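You operate a simulated robot arm through the tools that you are given. There is no shell and no other tool. Be economical: measure what you need, move in short steps, check, and stop when the job is done.

Carry out the task below with a simulated robot arm. There is one attempt and no reset: what you move stays moved.

TASK
Put things in order on the washing machine top. At the end: the brown door stop stands on top of the brown board; the cream stone bottle stands where the silver tall cup stood; the silver tall cup stands where the blue rolled socks stood; the blue rolled socks from the washing machine top stands where the brown door stop stood; whatever was shut is shut again. Leave all else as you found it, and nothing knocked over.
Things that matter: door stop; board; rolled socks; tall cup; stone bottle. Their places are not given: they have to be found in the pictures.

It is judged by the outcome, as a careful person would: the job done as asked, and still so three seconds after it is handed in. It fails if anything else is knocked over, pushed out of place, dropped, spilled or broken.

THE ROBOT
A 7-joint arm with a two-finger parallel gripper, fixed in place. Base frame: the origin is at the foot of the arm, x ahead of it, y to its left, z up; the work surface is at about z = 0. Lengths are in cm, angles in rad, forces in N, time in s.
With the tool pointing down near the work surface it reaches from about 22 to 58 cm from the base axis. Its first joint turns from -1.152 to 1.152 rad. Payload 2.5 kg.
Tool frame: the origin (TCP) lies between the finger pads and is the grasp point; the fingertips stand 2.3 cm ahead of it; z points along the fingers, y is the line along which they close. The gripper opens to 9.4 cm. The fingers are 3.8 cm wide and 1 cm thick; the gripper's body (5.4 by 9.6 cm) begins 3.9 cm behind the TCP.
Orientation is that of the tool frame in the base frame, as [roll, pitch, yaw] about the fixed x, y, z axes, in that order (R = Rz(yaw) Ry(pitch) Rx(roll)). With the fingers straight down and closing along the base's y, the tool's x points along the base's -x, its y along +y and its z along -z.

THE INTERFACE
- The arm moves only by the tool step_arm. Its argument "rows" is one flat list of numbers, 7 for each row, row after row: the shift along the tool's x, y, z in cm, then the turn, a rotation vector about the tool's x, y, z in rad, then the opening, from 0 (shut) to 1 (fully open). In form: [dx, dy, dz, rx, ry, rz, fingers, dx, dy, dz, rx, ry, rz, fingers, ...]. A call has 1 to 10 rows; each row shifts and turns the commanded pose from where the row before left it, along the tool's axes as they then stand. A row lasts 0.2 s, in which the tool goes at most 5 cm and 0.15 rad; a call with a longer step from one row to the next is refused whole, and so is a gripper value outside its range. A pose out of reach is approached as far as the arm can. The call stops where the force on the tool passes 40 N (or 10 N more than at its start, if that is more) or the arm is blocked; 0.2 s more then pass. The fingers move at their own pace (about 10.8 cm/s each) and stop on an object; they squeeze with about 44 N. The grip force told is the motor's: it shows also when the fingers shut on nothing. Time passes only in rows, and 0.2 s behind the last, so rows that do not move let the fingers close. It gives the time, the measured TCP pose, the force on the tool (base axes), the opening and the grip force at its end, in the units of the frame above (readings bear some noise), and new pictures: "pictures" is both (left out), scene, wrist or none.
- Cameras (640 x 400 px; columns grow to the right, rows downward): "scene" is fixed at [11.24, -40.62, 53.69]; the picture's right is [0.86, -0.51, 0.00], its down [-0.32, -0.54, -0.78] and it looks along [0.40, 0.67, -0.63] (base axes); focal length 265 px, centre (320, 200). "wrist" rides on the gripper at [-3.9, 0, -4.4] in the tool frame; the picture's right is [0.00, -1.00, 0.00], its down [0.97, 0.00, -0.24] and it looks along [0.24, 0.00, 0.97] (tool axes); focal length 218 px, centre (320, 200).
- point_at(camera, pixels): there is no depth. For up to 12 entries [column, row, z] of the newest picture of that camera ("zoom" is the newest enlarged one), the place [x, y] in the base frame at which the ray of that pixel passes the height z, good to about 0.2 cm. No time passes.
- inspect(camera, box): a new picture of the part [left, top, right, bottom] of that camera's present view, enlarged. No time passes.
- finish_job(): hands the job in; it is judged then, once.

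Work in short steps. Measure before you move; look again where a grasp or a placing could have gone wrong, and mend it. You have 80 turns and 120 pictures in all, those below and enlarged ones among them. Open the gripper and draw the arm clear of the work before you hand the job in, unless the task says otherwise; then end with one line.

The tools are called by a JSON object that holds its "api" and its "payload". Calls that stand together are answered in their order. step_arm: Moves the arm, as the interface text tells. Its arguments: {"type":"object","properties":{"rows":{"type":"array","items":{"type":"number"}},"pictures":{"type":"string","enum":["both","scene","wrist","none"]}},"required":["rows"]} The other tools are called the same way: point_at (camera, pixels) gives the place at which the rays of pixels pass given heights; inspect (camera, box) takes an enlarged picture of a part of a camera's view; finish_job () hands the job in.

At the start:

```text
t: 0.0
eef_pos: [43.56, -4.02, 30.68]
orientation: [3.139, 0.0, -3.141]
force: [0.5, 0.0, -0.4]
grip_width: 9.38
grasp_force: 0.1
```

scene: 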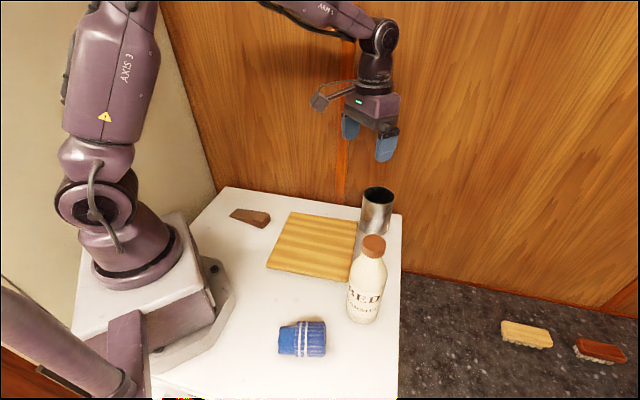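
wrist: 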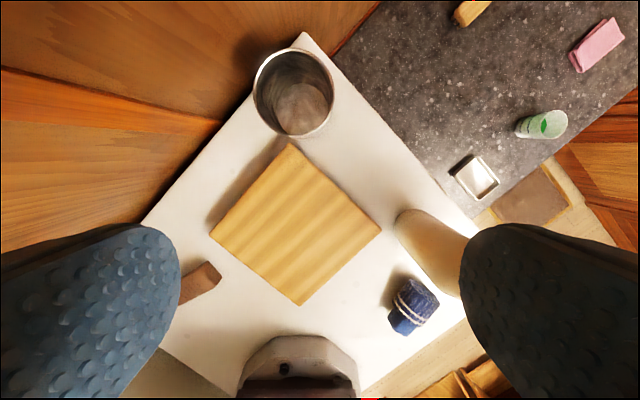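

I start by enlarging the work area and measuring places.

{"api": "inspect", "payload": {"camera": "scene", "box": [200, 170, 420, 380]}}

{"api": "inspect", "payload": {"camera": "wrist", "box": [140, 30, 480, 380]}}

{"api": "point_at", "payload": {"camera": "scene", "pixels": [[230, 216, 0], [265, 227, 0], [270, 216, 0], [376, 233, 0], [362, 321, 0], [279, 354, 0], [326, 355, 0], [290, 212, 0], [358, 222, 0], [267, 266, 0], [348, 281, 0], [228, 187, 0]]}}

{"api": "point_at", "payload": {"camera": "wrist", "pixels": [[180, 304, 0], [210, 262, 0], [222, 280, 0], [295, 133, 0], [420, 225, 0], [390, 320, 0], [425, 300, 0], [290, 143, 1], [381, 231, 1], [300, 305, 1], [210, 232, 1], [304, 32, 0]]}}

```text
1.90 times, centred on (310, 275) of scene
```

zoom: 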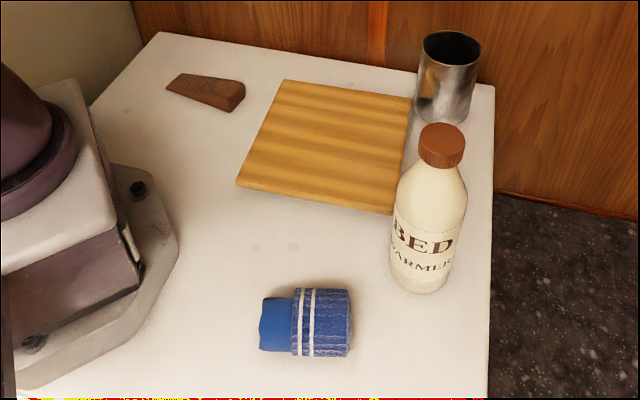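

```text
1.14 times, centred on (310, 205) of wrist
```

zoom: 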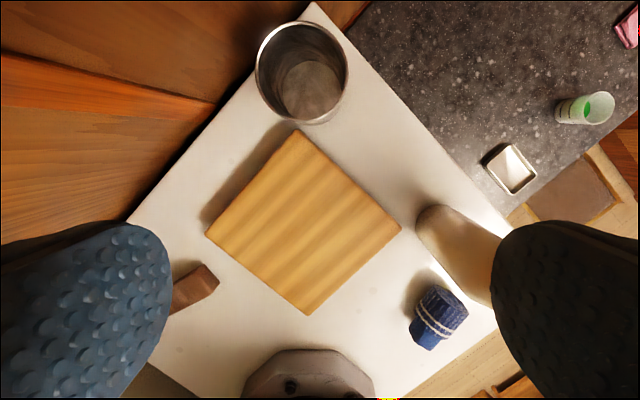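

```text
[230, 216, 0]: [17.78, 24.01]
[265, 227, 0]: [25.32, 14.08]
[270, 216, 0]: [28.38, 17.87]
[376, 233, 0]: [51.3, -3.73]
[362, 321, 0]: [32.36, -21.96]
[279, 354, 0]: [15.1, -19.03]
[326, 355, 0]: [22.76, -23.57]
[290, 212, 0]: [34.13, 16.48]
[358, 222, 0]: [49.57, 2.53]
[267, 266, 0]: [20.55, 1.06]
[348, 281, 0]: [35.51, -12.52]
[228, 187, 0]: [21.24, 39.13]
```

```text
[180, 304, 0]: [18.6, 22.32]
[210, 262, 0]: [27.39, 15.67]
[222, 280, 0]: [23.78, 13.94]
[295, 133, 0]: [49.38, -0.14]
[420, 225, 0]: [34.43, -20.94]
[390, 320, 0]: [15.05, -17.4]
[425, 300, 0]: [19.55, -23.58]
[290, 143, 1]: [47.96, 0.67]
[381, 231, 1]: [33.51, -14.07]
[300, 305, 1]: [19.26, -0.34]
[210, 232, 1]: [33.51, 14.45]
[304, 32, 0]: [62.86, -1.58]
```

Layout is clear: door stop about (22,19), board centre (33.5,0), bottle about (33,-20), socks about (19,-20), cup about (52,-2). First I move above the door stop for a close view.

{"api": "step_arm", "payload": {"rows": [2.64, 3.14, 1.24, 0, 0, 0, 1, 2.64, 3.14, 1.24, 0, 0, 0, 1, 2.64, 3.14, 1.24, 0, 0, 0, 1, 2.64, 3.14, 1.24, 0, 0, 0, 1, 2.64, 3.14, 1.24, 0, 0, 0, 1, 2.64, 3.14, 1.24, 0, 0, 0, 1, 2.64, 3.14, 1.24, 0, 0, 0, 1], "pictures": "both"}}

```text
t: 1.6
eef_pos: [24.95, 17.9, 21.97]
orientation: [-3.141, 0.0, 3.14]
force: [-0.2, 0.9, 0.4]
grip_width: 9.38
grasp_force: 0.2
```

scene: 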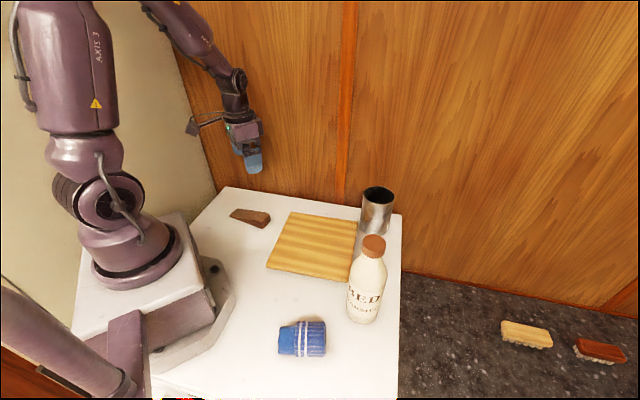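
wrist: 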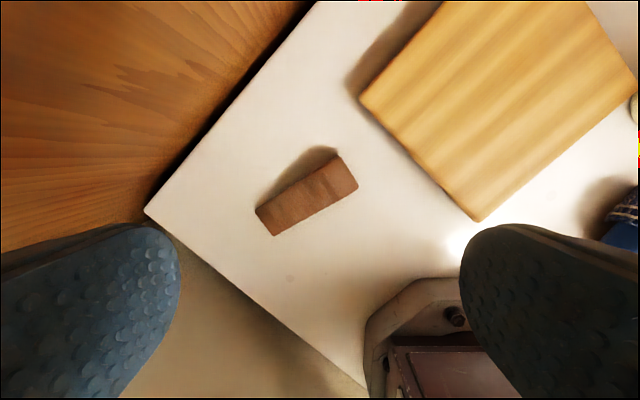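

The door stop shows at (255–358, 155–236) in the wrist picture. I measure its corners and enlarge it.

{"api": "inspect", "payload": {"camera": "wrist", "box": [220, 130, 390, 250]}}

{"api": "inspect", "payload": {"camera": "scene", "box": [220, 195, 284, 235]}}

{"api": "point_at", "payload": {"camera": "wrist", "pixels": [[255, 210, 0.5], [274, 236, 0.5], [338, 155, 3], [358, 188, 3], [338, 155, 2], [358, 188, 2], [360, 97, 2], [477, 221, 2], [360, 97, 1], [477, 221, 1], [145, 212, 0]]}}

{"api": "point_at", "payload": {"camera": "scene", "pixels": [[230, 216, 0], [263, 228, 0], [270, 222, 0], [264, 220, 2], [270, 214, 2], [264, 220, 3], [270, 214, 3]]}}

```text
3.33 times, centred on (305, 190) of wrist
```

zoom: 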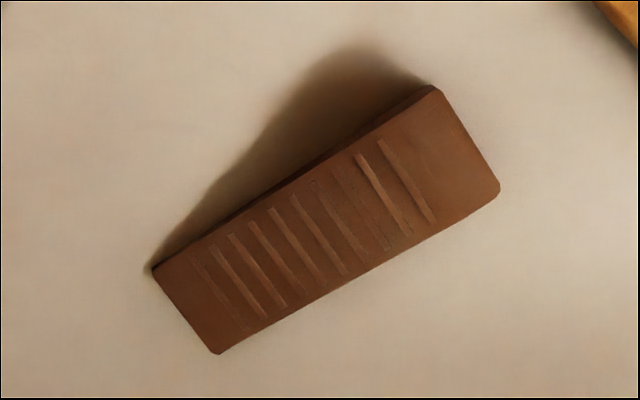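

```text
10.00 times, centred on (252, 215) of scene
```

zoom: 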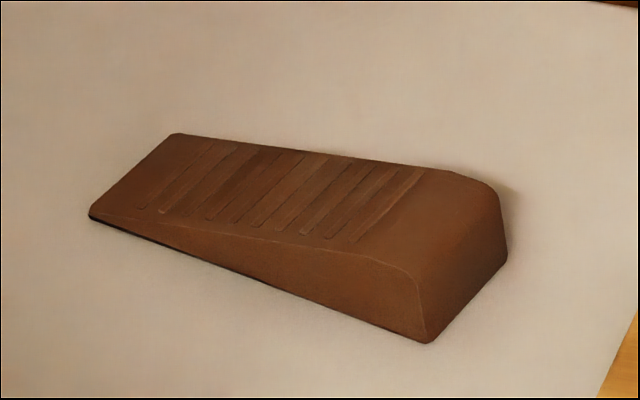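

```text
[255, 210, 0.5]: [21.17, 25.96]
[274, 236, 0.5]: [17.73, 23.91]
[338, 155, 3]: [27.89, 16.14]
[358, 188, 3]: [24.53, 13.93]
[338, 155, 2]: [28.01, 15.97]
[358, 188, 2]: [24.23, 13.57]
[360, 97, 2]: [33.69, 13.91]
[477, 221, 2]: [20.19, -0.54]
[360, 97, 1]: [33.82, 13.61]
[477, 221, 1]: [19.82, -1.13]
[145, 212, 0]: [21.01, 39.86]
```

```text
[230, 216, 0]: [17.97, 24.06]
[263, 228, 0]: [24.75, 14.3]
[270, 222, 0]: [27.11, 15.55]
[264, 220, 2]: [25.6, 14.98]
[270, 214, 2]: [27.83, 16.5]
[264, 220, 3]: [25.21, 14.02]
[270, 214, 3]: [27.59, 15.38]
```

Door stop footprint: centre ≈ (22.9, 20.0), long axis along (0.57,-0.82), 12 × 4 cm. I turn the fingers to close across it and descend above its thick part at (24.0,18.4).

{"api": "step_arm", "payload": {"rows": [0, 0, 1.2, 0, 0, 0.138, 1, 0, 0, 1.2, 0, 0, 0.138, 1, 0, 0, 1.2, 0, 0, 0.138, 1, 0, 0, 1.2, 0, 0, 0.138, 1, 0, 0, 1.2, 0, 0, 0.138, 1, 0, 0, 1.2, 0, 0, 0.138, 1, 0, 0, 1.2, 0, 0, 0.139, 1, 0.95, -0.5, 1.5, 0, 0, 0, 1], "pictures": "both"}}

```text
t: 3.4
eef_pos: [24.07, 18.64, 11.93]
orientation: [3.141, 0.001, 2.174]
force: [0.0, 0.0, 0.2]
grip_width: 9.42
grasp_force: 0.1
```

scene: 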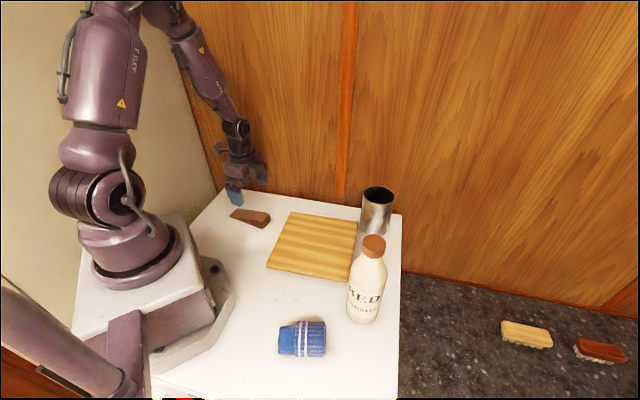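
wrist: 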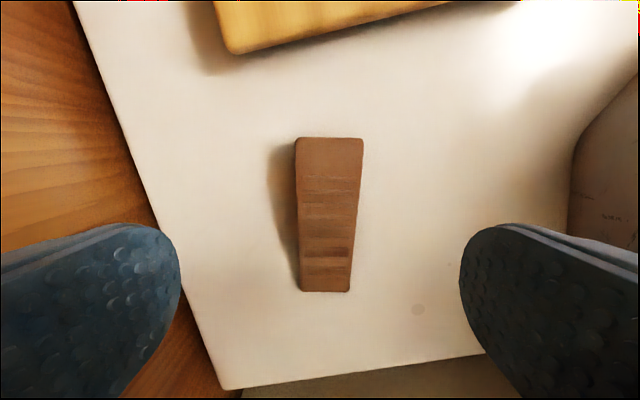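

Aligned; I check the centre line and corners from here.

{"api": "point_at", "payload": {"camera": "wrist", "pixels": [[300, 290, 0.5], [349, 291, 0.5], [295, 139, 2.5], [363, 139, 2.5], [229, 53, 2], [229, 53, 1]]}}

```text
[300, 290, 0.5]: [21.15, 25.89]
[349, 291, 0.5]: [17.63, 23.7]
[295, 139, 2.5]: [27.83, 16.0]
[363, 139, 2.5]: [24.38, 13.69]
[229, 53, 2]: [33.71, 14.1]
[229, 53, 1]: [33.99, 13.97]
```

{"api": "step_arm", "payload": {"rows": [-0.3, -0.4, 3, 0, 0, 0, 1, 0, 0, 3, 0, 0, 0, 1, 0, 0, 2, 0, 0, 0, 1, 0, 0, 1.1, 0, 0, 0, 1, 0, 0, 0, 0, 0, 0, 0, 0, 0, 0, 0, 0, 0, 0, 0, 0, 0, 0, 0, 0, 0, 0, 0, 0, 0, 0, 0, 0], "pictures": "both"}}

```text
t: 5.2
eef_pos: [23.95, 17.94, 2.95]
orientation: [3.141, 0.001, 2.175]
force: [0.4, -0.6, 0.4]
grip_width: 4.11
grasp_force: 44.2
```

scene: 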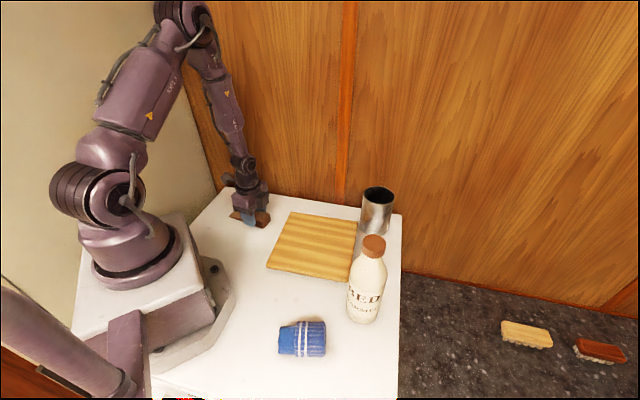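
wrist: 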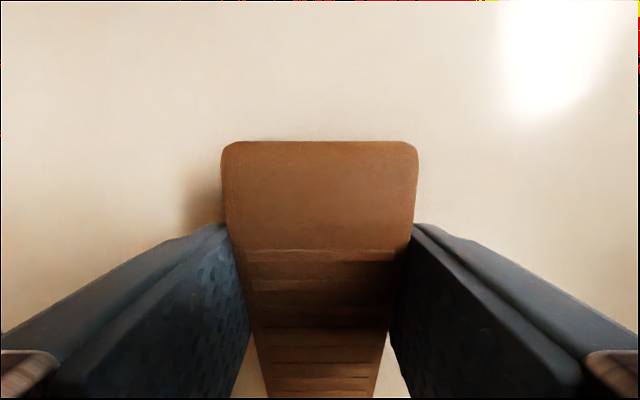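

Gripped (4.1 cm). Lift 8 cm and carry over the board centre.

{"api": "step_arm", "payload": {"rows": [0, 0, -4, 0, 0, 0, 0, 0, 0, -4, 0, 0, 0, 0, -4.47, -0.46, 0, 0, 0, 0, 0, -4.47, -0.46, 0, 0, 0, 0, 0, -4.47, -0.46, 0, 0, 0, 0, 0, -4.47, -0.46, 0, 0, 0, 0, 0, -4.47, -0.46, 0, 0, 0, 0, 0, 0, 0, 0, 0, 0, 0, 0], "pictures": "both"}}

```text
t: 7.0
eef_pos: [34.84, -1.77, 10.91]
orientation: [-3.141, 0.0, 2.174]
force: [-0.6, 0.1, -0.8]
grip_width: 4.12
grasp_force: 44.0
```

scene: 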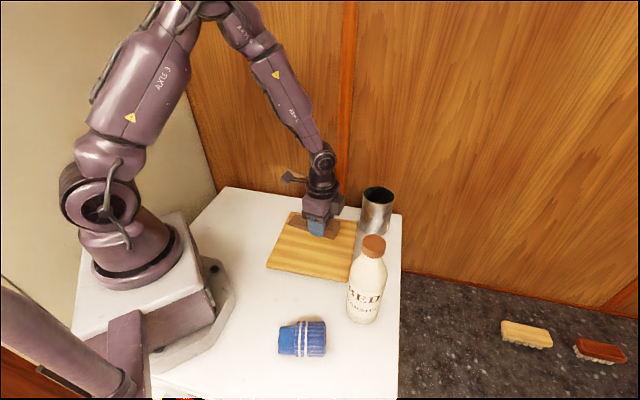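
wrist: 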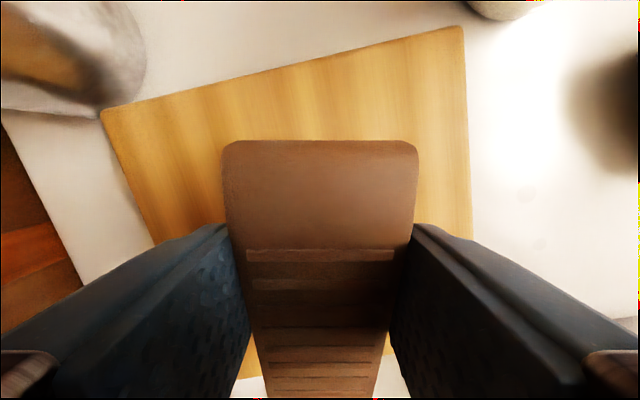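

Over the board; descend to just above contact.

{"api": "step_arm", "payload": {"rows": [0, 0, 3, 0, 0, 0, 0, 0, 0, 2.3, 0, 0, 0, 0, 0, 0, 0, 0, 0, 0, 0], "pictures": "scene"}}

{"api": "inspect", "payload": {"camera": "scene", "box": [255, 180, 415, 290]}}

```text
t: 7.8
eef_pos: [34.69, -1.61, 5.83]
orientation: [-3.141, -0.001, 2.173]
force: [-7.7, -1.7, 17.2]
grip_width: 4.11
grasp_force: 43.5
```

scene: 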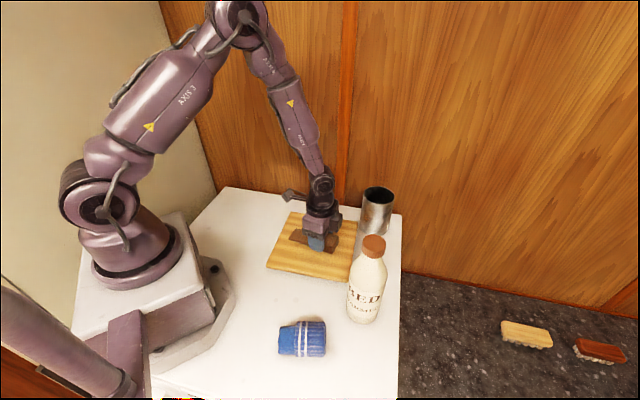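

```text
3.64 times, centred on (335, 235) of scene
```

zoom: 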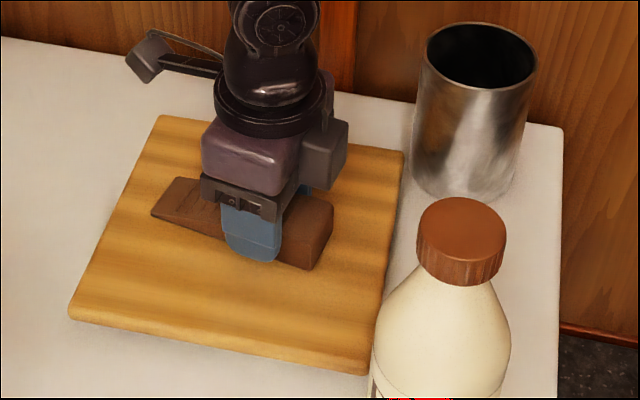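

Contact already (17 N). I relieve the press slightly, release and rise.

{"api": "step_arm", "payload": {"rows": [0, 0, -0.2, 0, 0, 0, 0, 0, 0, 0, 0, 0, 0, 0.15, 0, 0, 0, 0, 0, 0, 0.5, 0, 0, 0, 0, 0, 0, 1, 0, 0, 0, 0, 0, 0, 1, 0, 0, -4, 0, 0, 0, 1, 0, 0, -4, 0, 0, 0, 1, 0, 0, -4, 0, 0, 0, 1, 0, 0, -4, 0, 0, 0, 1], "pictures": "both"}}

```text
t: 9.8
eef_pos: [34.67, -1.48, 22.07]
orientation: [3.14, 0.0, 2.174]
force: [0.2, 0.0, 0.3]
grip_width: 9.4
grasp_force: 0.0
```

scene: 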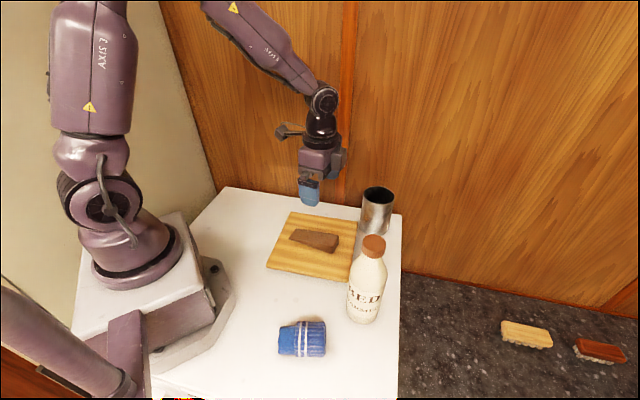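
wrist: 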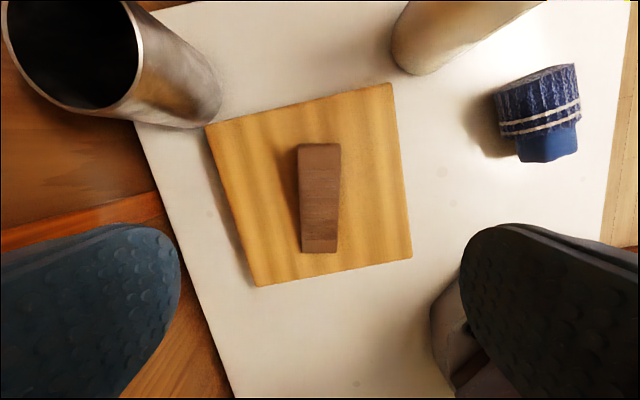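

Door stop stands on the board. Now move above the socks for a close view.

{"api": "step_arm", "payload": {"rows": [-1.04, -4.3, 0, 0, 0, 0, 1, -1.04, -4.3, 0, 0, 0, 0, 1, -1.04, -4.3, 0, 0, 0, 0, 1, -1.04, -4.3, 0, 0, 0, 0, 1, -1.04, -4.3, 0, 0, 0, 0, 1, 0, 0, 0, 0, 0, 0, 1], "pictures": "wrist"}}

{"api": "inspect", "payload": {"camera": "scene", "box": [265, 305, 345, 365]}}

{"api": "inspect", "payload": {"camera": "scene", "box": [330, 170, 420, 340]}}

```text
t: 11.2
eef_pos: [19.75, -17.96, 22.07]
orientation: [3.141, -0.001, 2.173]
force: [-0.2, 1.2, -0.8]
grip_width: 9.4
grasp_force: 0.0
```

wrist: 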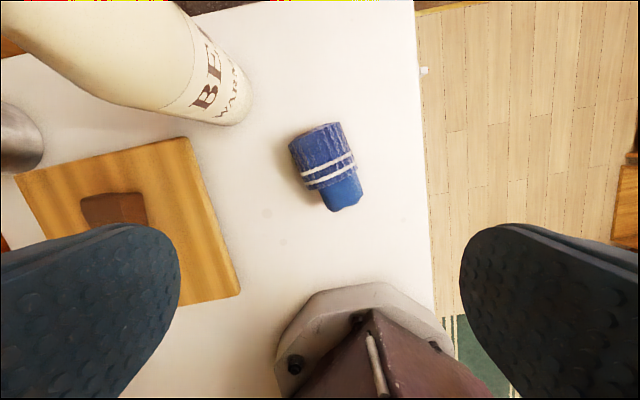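

```text
6.67 times, centred on (305, 335) of scene
```

zoom: 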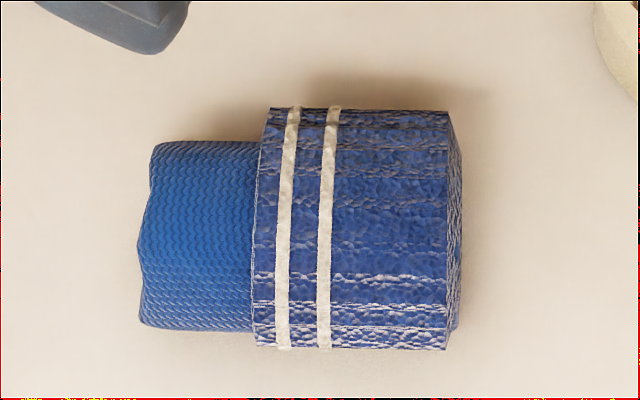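

```text
2.35 times, centred on (375, 255) of scene
```

zoom: 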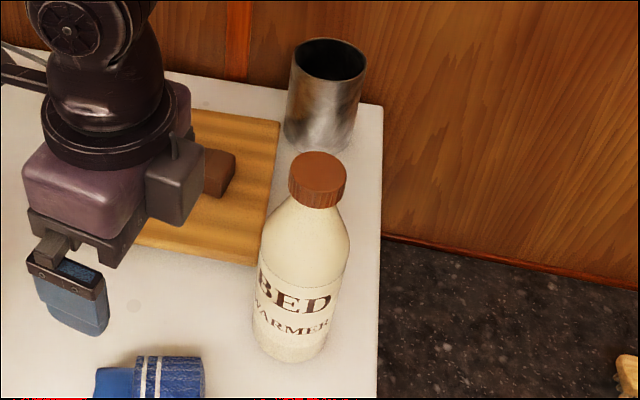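

Socks show at (290–362, 122–212) in the wrist picture, roll lying on its side. Measure them at mid height, along with bottle base and board corners.

{"api": "inspect", "payload": {"camera": "wrist", "box": [270, 105, 390, 225]}}

{"api": "point_at", "payload": {"camera": "wrist", "pixels": [[289, 144, 2.5], [340, 123, 2.5], [304, 187, 2.5], [356, 166, 2.5], [327, 210, 1.5], [362, 198, 1.5], [252, 100, 0], [222, 125, 0], [187, 137, 2.5], [241, 292, 2.5], [251, 110, 0], [240, 122, 0]]}}

{"api": "point_at", "payload": {"camera": "scene", "pixels": [[296, 348, 0], [321, 348, 0], [283, 346, 0], [298, 321, 4], [320, 322, 4], [298, 321, 5], [320, 322, 5], [350, 312, 0], [361, 324, 0], [378, 315, 0]]}}

```text
3.33 times, centred on (330, 165) of wrist
```

zoom: 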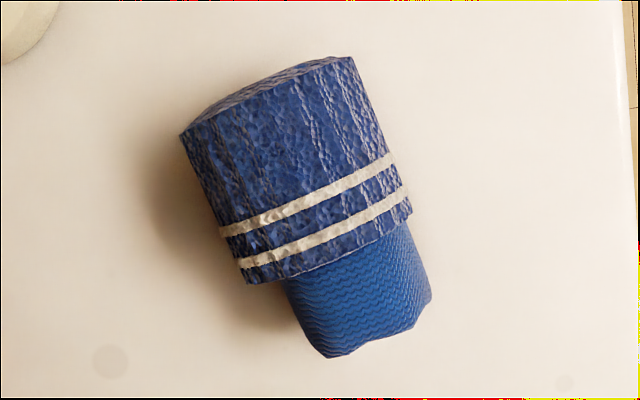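

```text
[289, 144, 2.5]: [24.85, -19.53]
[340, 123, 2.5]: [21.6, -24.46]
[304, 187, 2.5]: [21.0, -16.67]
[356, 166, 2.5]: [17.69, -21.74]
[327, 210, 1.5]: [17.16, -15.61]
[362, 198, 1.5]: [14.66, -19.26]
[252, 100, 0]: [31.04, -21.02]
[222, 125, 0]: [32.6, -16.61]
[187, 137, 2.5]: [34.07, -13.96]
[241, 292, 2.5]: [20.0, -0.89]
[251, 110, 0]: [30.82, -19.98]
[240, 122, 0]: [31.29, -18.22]
```

```text
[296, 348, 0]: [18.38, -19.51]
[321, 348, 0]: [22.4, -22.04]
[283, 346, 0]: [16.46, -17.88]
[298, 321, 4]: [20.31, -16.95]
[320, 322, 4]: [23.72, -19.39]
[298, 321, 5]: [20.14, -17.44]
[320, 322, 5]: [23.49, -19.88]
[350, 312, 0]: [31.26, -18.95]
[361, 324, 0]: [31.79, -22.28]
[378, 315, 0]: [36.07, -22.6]
```

Roll axis along (0.81,-0.58), cuff centre ≈ (21,-20.5), whole centre ≈ (19.6,-19.7), ~5.8 wide. Turn by 0.346 rad and descend above it.

{"api": "step_arm", "payload": {"rows": [0, 0, 2, 0, 0, -0.115, 1, 0, 0, 2, 0, 0, -0.115, 1, 0, 0, 2, 0, 0, -0.116, 1, -2.4, -1.39, 2, 0, 0, 0, 1, 0, 0, 2, 0, 0, 0, 1, 0, 0, 0, 0, 0, 0, 1], "pictures": "wrist"}}

```text
t: 12.6
eef_pos: [21.22, -20.71, 11.85]
orientation: [-3.14, 0.0, 2.522]
force: [0.1, 0.5, -0.3]
grip_width: 9.4
grasp_force: 0.1
```

wrist: 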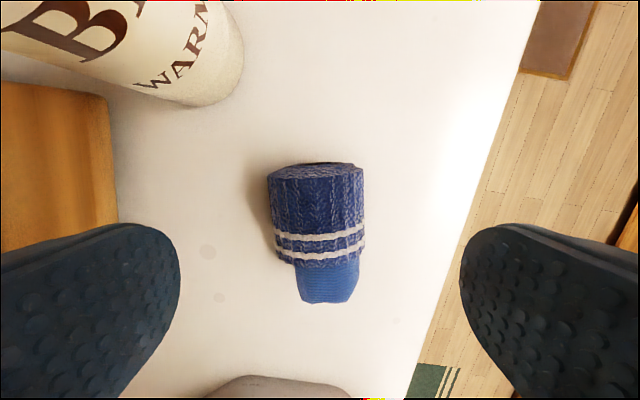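

{"api": "point_at", "payload": {"camera": "wrist", "pixels": [[268, 180, 2.5], [363, 175, 2.5], [274, 250, 2.5], [363, 250, 2.5], [330, 303, 1.5], [200, 105, 0], [243, 70, 0]]}}

```text
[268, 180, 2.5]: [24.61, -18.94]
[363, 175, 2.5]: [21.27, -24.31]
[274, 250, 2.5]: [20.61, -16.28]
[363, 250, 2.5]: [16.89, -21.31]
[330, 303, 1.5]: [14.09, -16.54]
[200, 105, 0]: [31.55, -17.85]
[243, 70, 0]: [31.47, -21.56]
```

Centred. Descend and grip.

{"api": "step_arm", "payload": {"rows": [0.4, 0.1, 3, 0, 0, 0, 1, 0, 0, 3, 0, 0, 0, 1, 0, 0, 2.9, 0, 0, 0, 1, 0, 0, 0, 0, 0, 0, 1, 0, 0, 0, 0, 0, 0, 0.3, 0, 0, 0, 0, 0, 0, 0.3, 0, 0, 0, 0, 0, 0, 0.3], "pictures": "both"}}

```text
t: 14.2
eef_pos: [20.79, -20.33, 2.94]
orientation: [-3.141, -0.001, 2.518]
force: [-0.6, -0.5, -0.2]
grip_width: 5.44
grasp_force: 44.0
```

scene: 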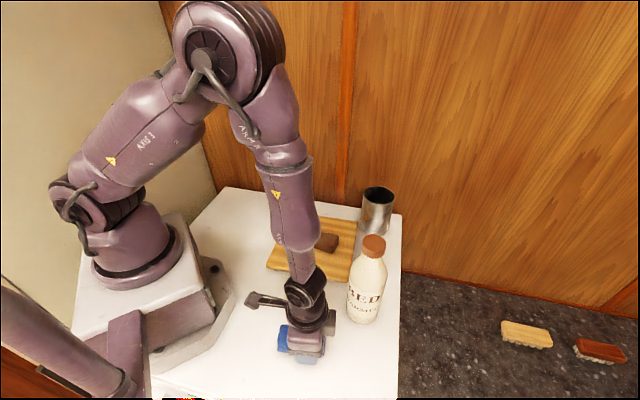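
wrist: 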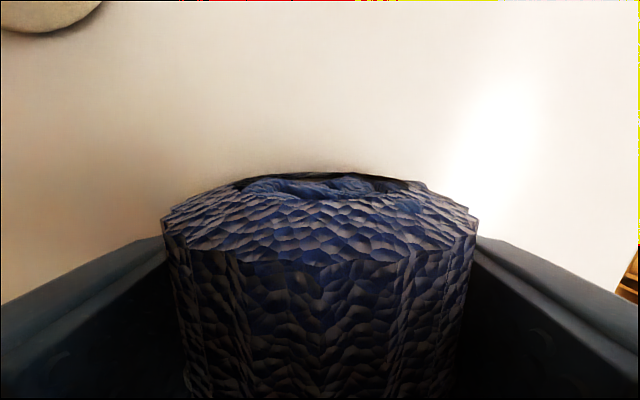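

Gripped (5.4 cm). Lift 12 cm and carry in two legs towards the door stop's old place.

{"api": "step_arm", "payload": {"rows": [0, 0, -4, 0, 0, 0, 0.3, 0, 0, -4, 0, 0, 0, 0.3, 0, 0, -4, 0, 0, 0, 0.3, 1.85, 3.67, 0, 0, 0, 0, 0.3, 1.85, 3.67, 0, 0, 0, 0, 0.3, 1.85, 3.67, 0, 0, 0, 0, 0.3, 1.85, 3.67, 0, 0, 0, 0, 0.3, 1.85, 3.67, 0, 0, 0, 0, 0.3], "pictures": "scene"}}

```text
t: 16.0
eef_pos: [24.23, 0.18, 15.03]
orientation: [3.14, 0.0, 2.518]
force: [0.3, -0.5, -0.2]
grip_width: 5.41
grasp_force: 43.8
```

scene: 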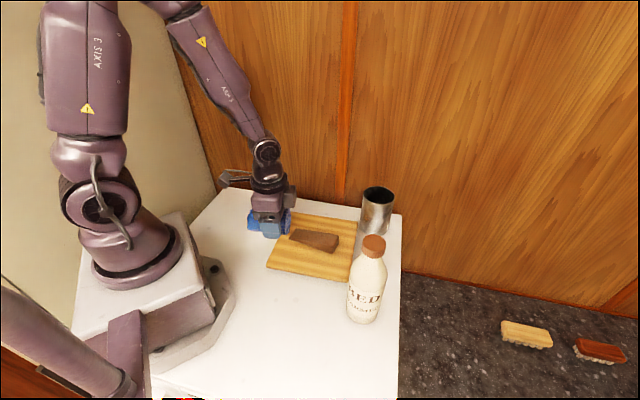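

{"api": "step_arm", "payload": {"rows": [2.23, 3, 0, 0, 0, 0, 0.3, 2.23, 3, 0, 0, 0, 0, 0.3, 2.23, 3, 0, 0, 0, 0, 0.3, 2.23, 3, 0, 0, 0, 0, 0.3, 2.23, 3, 0, 0, 0, 0, 0.3, 0, 0, 4, 0, 0, 0, 0.3, 0, 0, 4, 0, 0, 0, 0.3, 0, 0, 3, 0, 0, 0, 0.3, 0, 0, 0, 0, 0, 0, 0.3], "pictures": "both"}}

```text
t: 18.0
eef_pos: [23.81, 18.79, 4.02]
orientation: [-3.141, 0.001, 2.521]
force: [0.1, -0.2, -1.0]
grip_width: 5.39
grasp_force: 44.0
```

scene: 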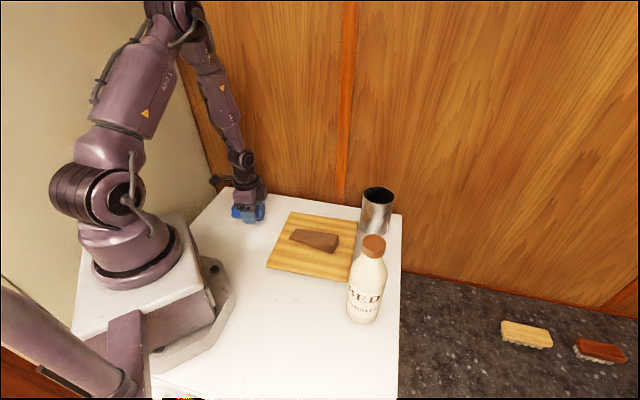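
wrist: 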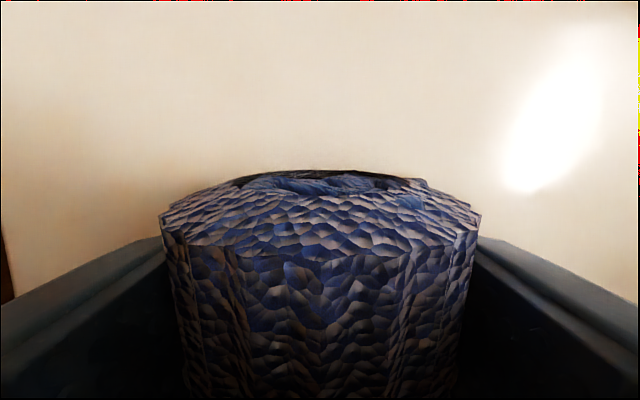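

Over the spot; lower the last 1.05 cm, release, and rise.

{"api": "step_arm", "payload": {"rows": [0, 0, 0.6, 0, 0, 0, 0.3, 0, 0, 0.42, 0, 0, 0, 0.3, 0, 0, 0, 0, 0, 0, 0.58, 0, 0, 0, 0, 0, 0, 0.7, 0, 0, 0, 0, 0, 0, 1, 0, 0, 0, 0, 0, 0, 1, 0, 0, -4, 0, 0, 0, 1, 0, 0, -4, 0, 0, 0, 1, 0, 0, -4, 0, 0, 0, 1, 0, 0, -4, 0, 0, 0, 1], "pictures": "both"}}

```text
t: 20.2
eef_pos: [23.7, 18.58, 19.01]
orientation: [-3.141, 0.0, 2.52]
force: [-0.3, 0.2, 0.4]
grip_width: 9.38
grasp_force: 0.2
```

scene: 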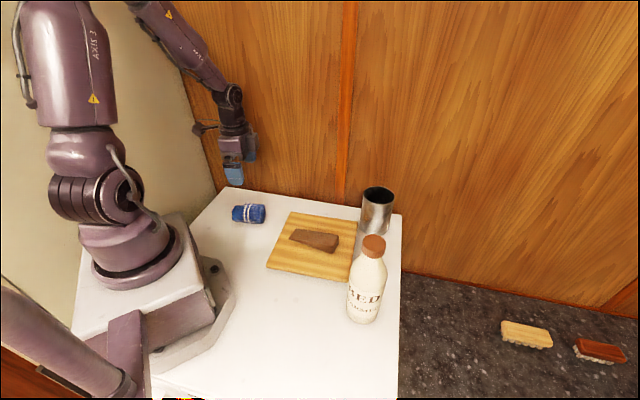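
wrist: 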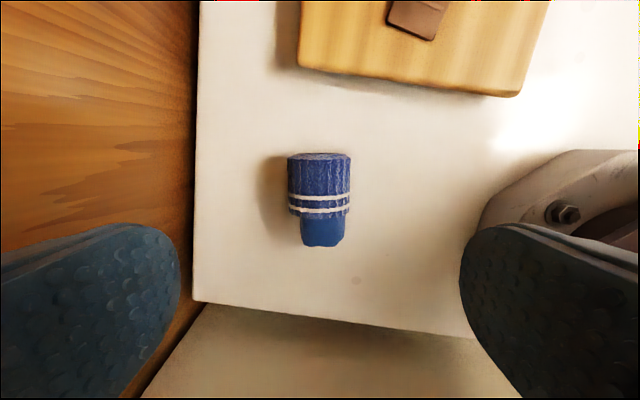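

Socks are in place. Now move over towards the cup and begin turning back to closing along y.

{"api": "step_arm", "payload": {"rows": [-4.33, -0.33, -1.3, 0, 0, 0, 1, -4.33, -0.33, -1.3, 0, 0, 0, 1, -4.33, -0.33, -1.3, 0, 0, 0, 1, -4.33, -0.33, -1.3, 0, 0, 0, 1, -4.33, -0.33, -1.3, 0, 0, 0, 1, -4.33, -0.33, -1.3, 0, 0, 0, 1, -4.33, -0.33, -1.3, 0, 0, 0, 1, 0, 0, 0, 0, 0, -0.15, 1, 0, 0, 0, 0, 0, -0.15, 1, 0, 0, 0, 0, 0, -0.15, 1], "pictures": "none"}}

{"api": "step_arm", "payload": {"rows": [0, 0, 0, 0, 0, -0.086, 1, 0, 0, 0, 0, 0, -0.086, 1, 0, 0, 0, 0, 0, 0, 1], "pictures": "both"}}

```text
t: 22.4
eef_pos: [46.93, -0.94, 28.16]
orientation: [3.139, 0.0, 2.971]
force: [0.6, 1.2, -0.1]
grip_width: 9.4
grasp_force: 0.1
```

```text
t: 23.2
eef_pos: [46.99, -0.89, 28.07]
orientation: [3.14, 0.0, -3.14]
force: [0.1, 0.1, -0.9]
grip_width: 9.39
grasp_force: 0.1
```

scene: 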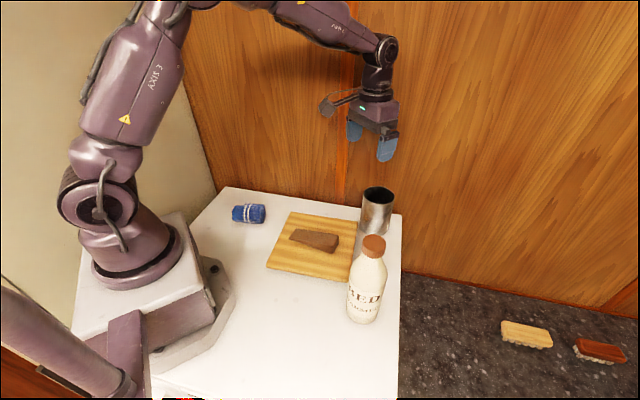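
wrist: 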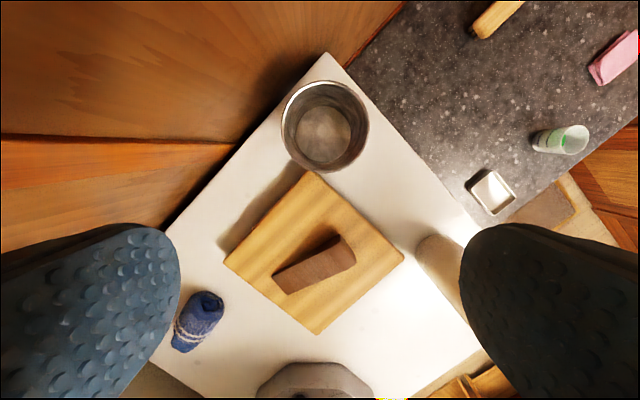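

Cup rim centre in the wrist is (325,125), inner bottom (323,133); in the scene rim centre (378,194). I triangulate the height.

{"api": "point_at", "payload": {"camera": "wrist", "pixels": [[325, 125, 8], [325, 125, 10], [325, 125, 12], [281, 127, 10], [369, 127, 10], [323, 134, 0.5], [326, 52, 0], [164, 225, 0]]}}

{"api": "point_at", "payload": {"camera": "scene", "pixels": [[378, 194, 8], [378, 194, 10], [378, 194, 12], [363, 194, 10], [394, 194, 10], [360, 228, 0], [375, 234, 0], [391, 230, 0]]}}

{"api": "inspect", "payload": {"camera": "scene", "box": [340, 175, 410, 245]}}

{"api": "inspect", "payload": {"camera": "wrist", "box": [260, 60, 400, 190]}}

```text
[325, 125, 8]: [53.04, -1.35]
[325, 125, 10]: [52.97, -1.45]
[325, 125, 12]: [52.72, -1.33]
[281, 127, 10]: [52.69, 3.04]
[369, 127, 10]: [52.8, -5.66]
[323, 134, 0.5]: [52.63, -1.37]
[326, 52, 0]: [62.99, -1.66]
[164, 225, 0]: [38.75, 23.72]
```

```text
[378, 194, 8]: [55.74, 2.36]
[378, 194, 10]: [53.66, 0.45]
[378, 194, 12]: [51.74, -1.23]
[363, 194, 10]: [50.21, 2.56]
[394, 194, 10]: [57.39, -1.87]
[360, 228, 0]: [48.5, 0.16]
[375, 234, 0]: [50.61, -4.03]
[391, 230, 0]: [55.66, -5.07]
```

```text
5.71 times, centred on (375, 210) of scene
```

zoom: 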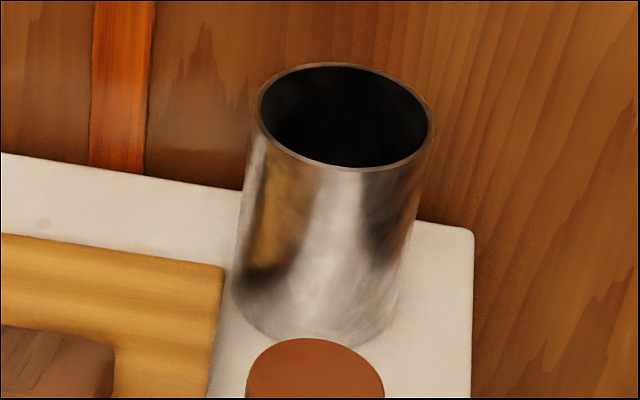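

```text
3.08 times, centred on (330, 125) of wrist
```

zoom: 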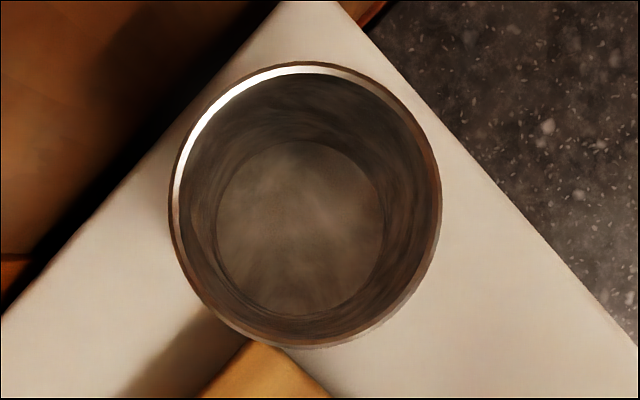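

Cup: centre ≈ (52.8,-1.4), rim z ≈ 11.2, diameter ≈ 8.2. It fits in the 9.4 opening if well centred; move above it to z=16 and look.

{"api": "step_arm", "payload": {"rows": [-2.9, -0.25, 3, 0, 0, 0, 1, -2.9, -0.25, 3, 0, 0, 0, 1, 0, 0, 3, 0, 0, 0, 1, 0, 0, 2.5, 0, 0, 0, 1, 0, 0, 0, 0, 0, 0, 1], "pictures": "both"}}

```text
t: 24.4
eef_pos: [52.65, -1.37, 16.56]
orientation: [3.141, 0.001, -3.142]
force: [-0.1, 0.2, 0.1]
grip_width: 9.41
grasp_force: 0.1
```

scene: 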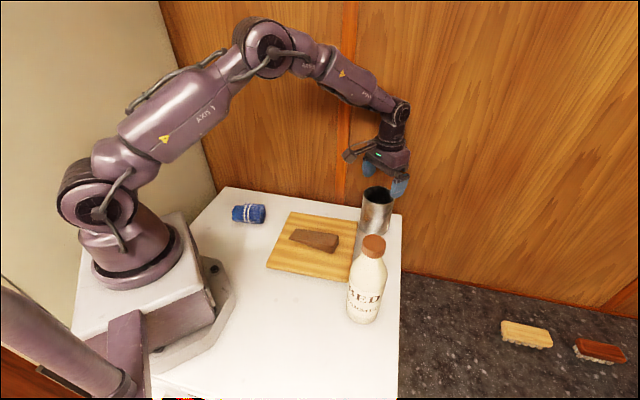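
wrist: 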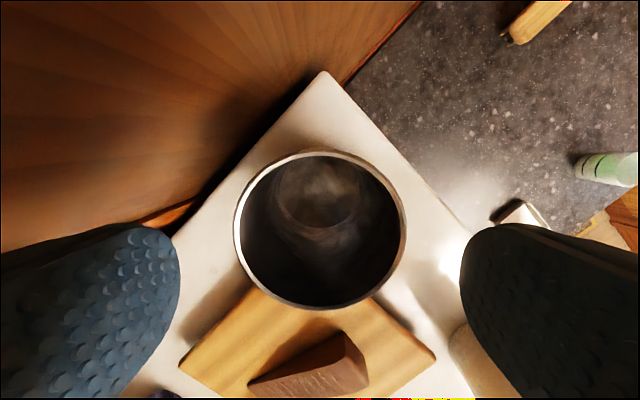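

{"api": "point_at", "payload": {"camera": "wrist", "pixels": [[233, 225, 11.2], [406, 225, 11.2], [320, 150, 11.2], [320, 309, 11.2], [322, 71, 0]]}}

```text
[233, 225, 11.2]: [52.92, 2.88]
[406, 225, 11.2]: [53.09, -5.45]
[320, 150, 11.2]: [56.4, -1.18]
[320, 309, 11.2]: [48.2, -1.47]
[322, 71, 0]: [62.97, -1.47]
```

Well centred. Descend slowly to z ≈ 9 and close.

{"api": "step_arm", "payload": {"rows": [0.1, 0.05, 1.5, 0, 0, 0, 1, 0, 0, 1.5, 0, 0, 0, 1, 0, 0, 1.5, 0, 0, 0, 1, 0, 0, 1.5, 0, 0, 0, 1, 0, 0, 1.5, 0, 0, 0, 1, 0, 0, 0, 0, 0, 0, 1, 0, 0, 0, 0, 0, 0, 0.7, 0, 0, 0, 0, 0, 0, 0.7], "pictures": "both"}}

```text
t: 26.2
eef_pos: [52.71, -1.17, 9.09]
orientation: [-3.142, 0.003, -3.141]
force: [0.4, -1.4, 2.5]
grip_width: 8.17
grasp_force: 43.9
```

scene: 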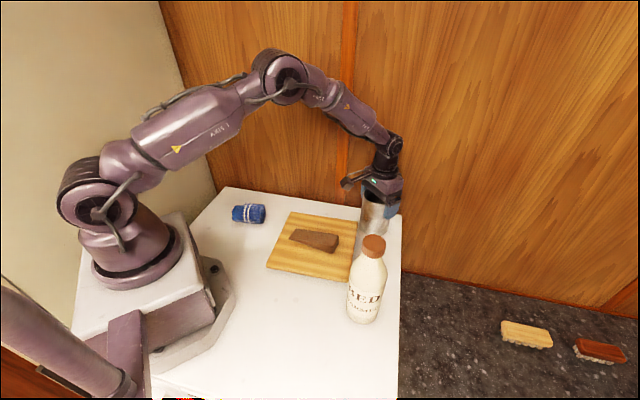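
wrist: 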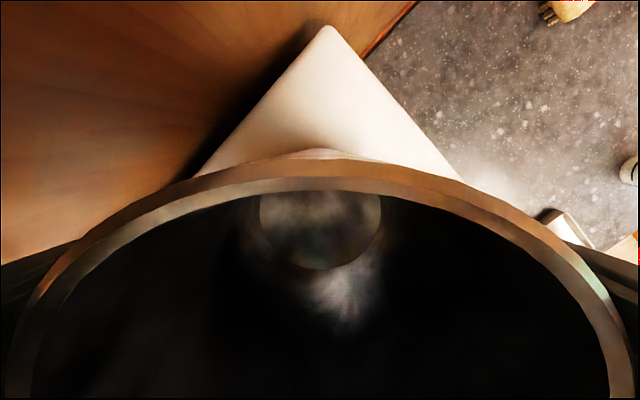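

Gripped (8.17 cm). Lift 10 cm and draw back over the board towards (24,-3).

{"api": "step_arm", "payload": {"rows": [0, 0, -2, 0, 0, 0, 0.7, 0, 0, -4, 0, 0, 0, 0.7, 0, 0, -4, 0, 0, 0, 0.7, 4.75, -0.28, 0, 0, 0, 0, 0.7, 4.75, -0.28, 0, 0, 0, 0, 0.7, 4.75, -0.28, 0, 0, 0, 0, 0.7, 4.75, -0.28, 0, 0, 0, 0, 0.7, 4.75, -0.28, 0, 0, 0, 0, 0.7, 4.75, -0.28, 0, 0, 0, 0, 0.7, 0, 0, 0, 0, 0, 0, 0.7], "pictures": "both"}}

```text
t: 28.4
eef_pos: [23.89, -2.99, 18.91]
orientation: [3.142, 0.001, 3.142]
force: [0.3, 0.3, -3.2]
grip_width: 8.16
grasp_force: 44.1
```

scene: 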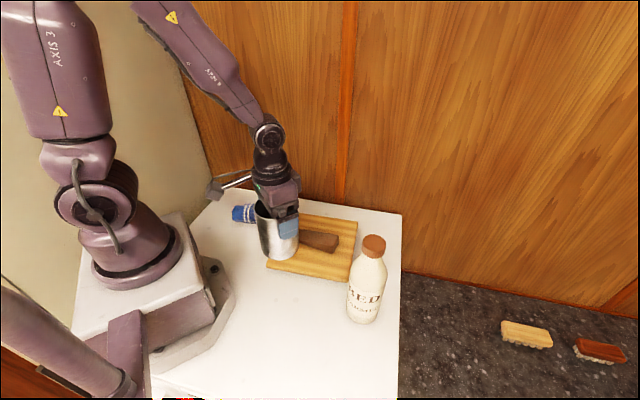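
wrist: 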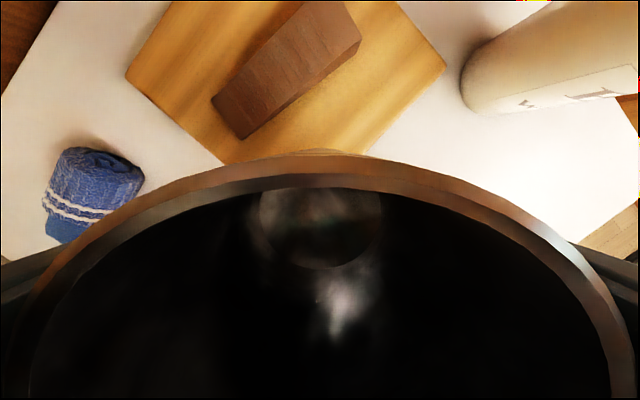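

{"api": "step_arm", "payload": {"rows": [1.07, -4.15, 0, 0, 0, 0, 0.7, 1.07, -4.15, 0, 0, 0, 0, 0.7, 1.07, -4.15, 0, 0, 0, 0, 0.7, 1.07, -4.15, 0, 0, 0, 0, 0.7, 0, 0, 1.5, 0, 0, 0.15, 0.7, 0, 0, 1.5, 0, 0, 0.15, 0.7, 0, 0, 1.5, 0, 0, 0.15, 0.7, 0, 0, 2, 0, 0, 0.15, 0.7, 0, 0, 2, 0, 0, 0, 0.7, 0, 0, 0, 0, 0, 0, 0.7], "pictures": "both"}}

```text
t: 30.6
eef_pos: [19.98, -19.63, 10.6]
orientation: [3.14, 0.001, 2.542]
force: [-0.3, -0.2, -2.0]
grip_width: 8.16
grasp_force: 43.8
```

scene: 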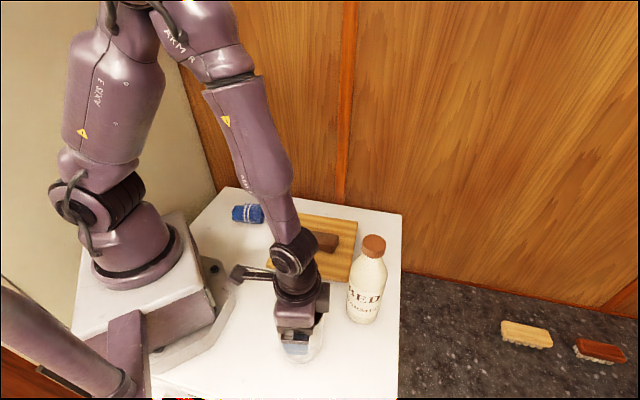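
wrist: 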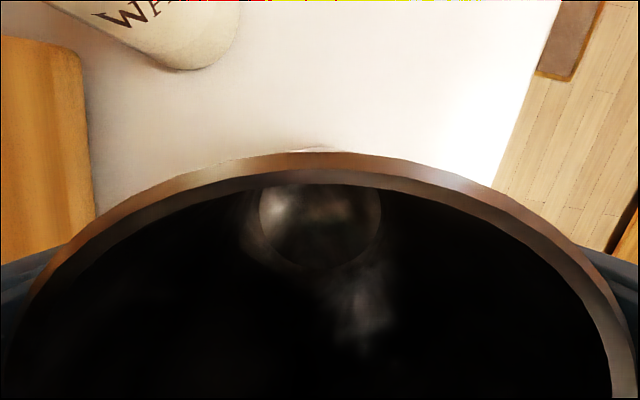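

Lower the remaining 1.5 cm, release, rise.

{"api": "step_arm", "payload": {"rows": [0.3, 0, 0.8, 0, 0, 0, 0.7, 0, 0, 0.65, 0, 0, 0, 0.7, 0, 0, 0, 0, 0, 0, 0.7, 0, 0, 0, 0, 0, 0, 0.9, 0, 0, 0, 0, 0, 0, 1, 0, 0, 0, 0, 0, 0, 1, 0, 0, -2, 0, 0, 0, 1, 0, 0, -3, 0, 0, 0, 1, 0, 0, -4, 0, 0, 0, 1, 0, 0, -4, 0, 0, 0, 1], "pictures": "both"}}

```text
t: 32.8
eef_pos: [19.57, -19.61, 22.21]
orientation: [-3.14, -0.001, 2.54]
force: [0.0, 0.4, 0.2]
grip_width: 9.41
grasp_force: 0.1
```

scene: 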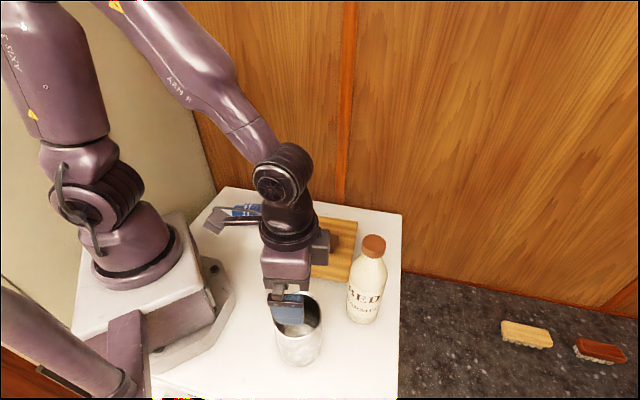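
wrist: 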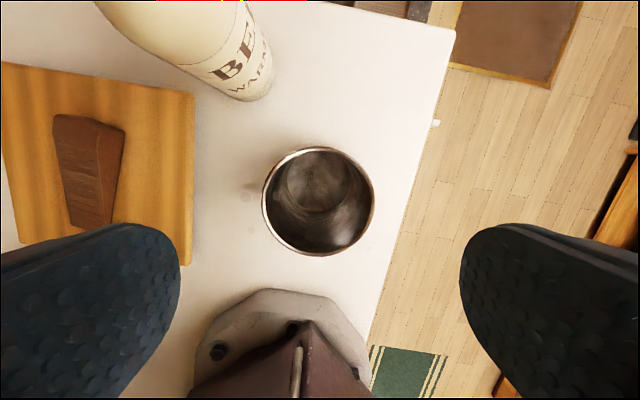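

Cup placed. Measure the bottle: cap centre in the scene ≈ (374,240).

{"api": "inspect", "payload": {"camera": "scene", "box": [330, 225, 410, 335]}}

{"api": "point_at", "payload": {"camera": "scene", "pixels": [[374, 241, 16], [374, 241, 18], [374, 241, 20], [374, 241, 22], [362, 241, 18], [386, 241, 18], [348, 300, 2], [382, 306, 2]]}}

{"api": "point_at", "payload": {"camera": "wrist", "pixels": [[272, 84, 0], [262, 99, 0], [240, 101, 0], [225, 92, 0]]}}

```text
3.64 times, centred on (370, 280) of scene
```

zoom: 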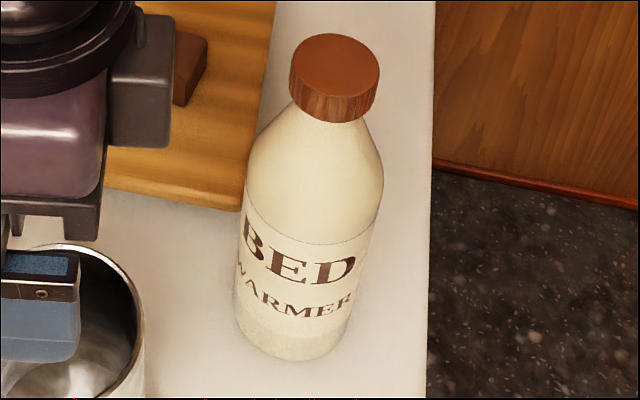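

```text
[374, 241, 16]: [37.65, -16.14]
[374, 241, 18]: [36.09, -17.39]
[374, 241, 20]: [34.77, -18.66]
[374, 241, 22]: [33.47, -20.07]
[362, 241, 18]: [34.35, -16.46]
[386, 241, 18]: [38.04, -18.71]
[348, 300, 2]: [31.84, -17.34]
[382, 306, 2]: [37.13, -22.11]
```

```text
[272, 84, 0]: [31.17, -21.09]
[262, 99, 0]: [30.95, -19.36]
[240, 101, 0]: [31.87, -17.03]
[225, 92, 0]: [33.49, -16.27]
```

Bottle ≈ (34,-19.7), cap top ≈ 21. Raise, turn back to yaw π and move above it to z≈32 for a look.

{"api": "step_arm", "payload": {"rows": [0, 0, -3, 0, 0, -0.15, 1, 0, 0, -3, 0, 0, -0.15, 1, 0, 0, -3, 0, 0, -0.15, 1, 0, 0, -1, 0, 0, -0.15, 1, -4.4, 0.2, 0, 0, 0, 0, 1, -4.4, 0.2, 0, 0, 0, 0, 1, -4.4, 0.2, 0, 0, 0, 0, 1, 0, 0, 0, 0, 0, 0, 1], "pictures": "both"}}

```text
t: 34.6
eef_pos: [32.83, -18.73, 32.1]
orientation: [-3.141, 0.0, -3.14]
force: [-0.3, -0.5, -0.4]
grip_width: 9.41
grasp_force: 0.0
```

scene: 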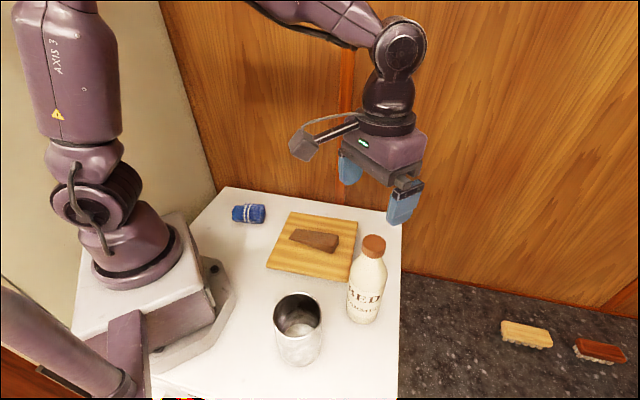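
wrist: 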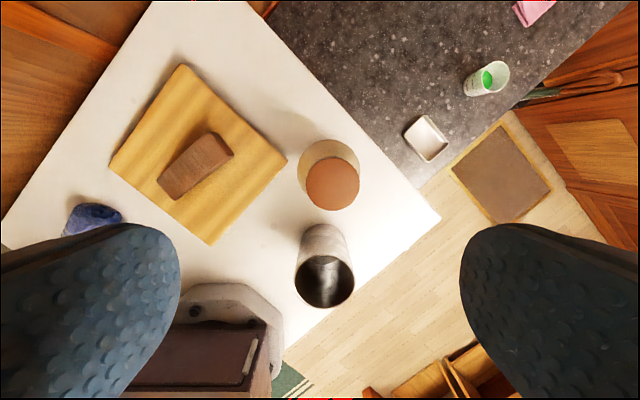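

{"api": "point_at", "payload": {"camera": "wrist", "pixels": [[332.5, 183, 20], [332.5, 183, 21], [332.5, 183, 22], [306, 183, 21], [360, 183, 21]]}}

{"api": "point_at", "payload": {"camera": "scene", "pixels": [[374.4, 242, 20], [374.4, 242, 21], [374.4, 242, 22], [362, 248, 19], [385, 251, 19]]}}

```text
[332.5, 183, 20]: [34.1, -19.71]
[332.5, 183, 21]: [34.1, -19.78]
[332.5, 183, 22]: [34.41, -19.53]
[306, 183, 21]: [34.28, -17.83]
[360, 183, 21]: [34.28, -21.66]
```

```text
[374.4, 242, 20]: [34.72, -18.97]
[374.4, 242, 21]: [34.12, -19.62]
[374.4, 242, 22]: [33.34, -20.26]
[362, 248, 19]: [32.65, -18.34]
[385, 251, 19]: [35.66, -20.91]
```

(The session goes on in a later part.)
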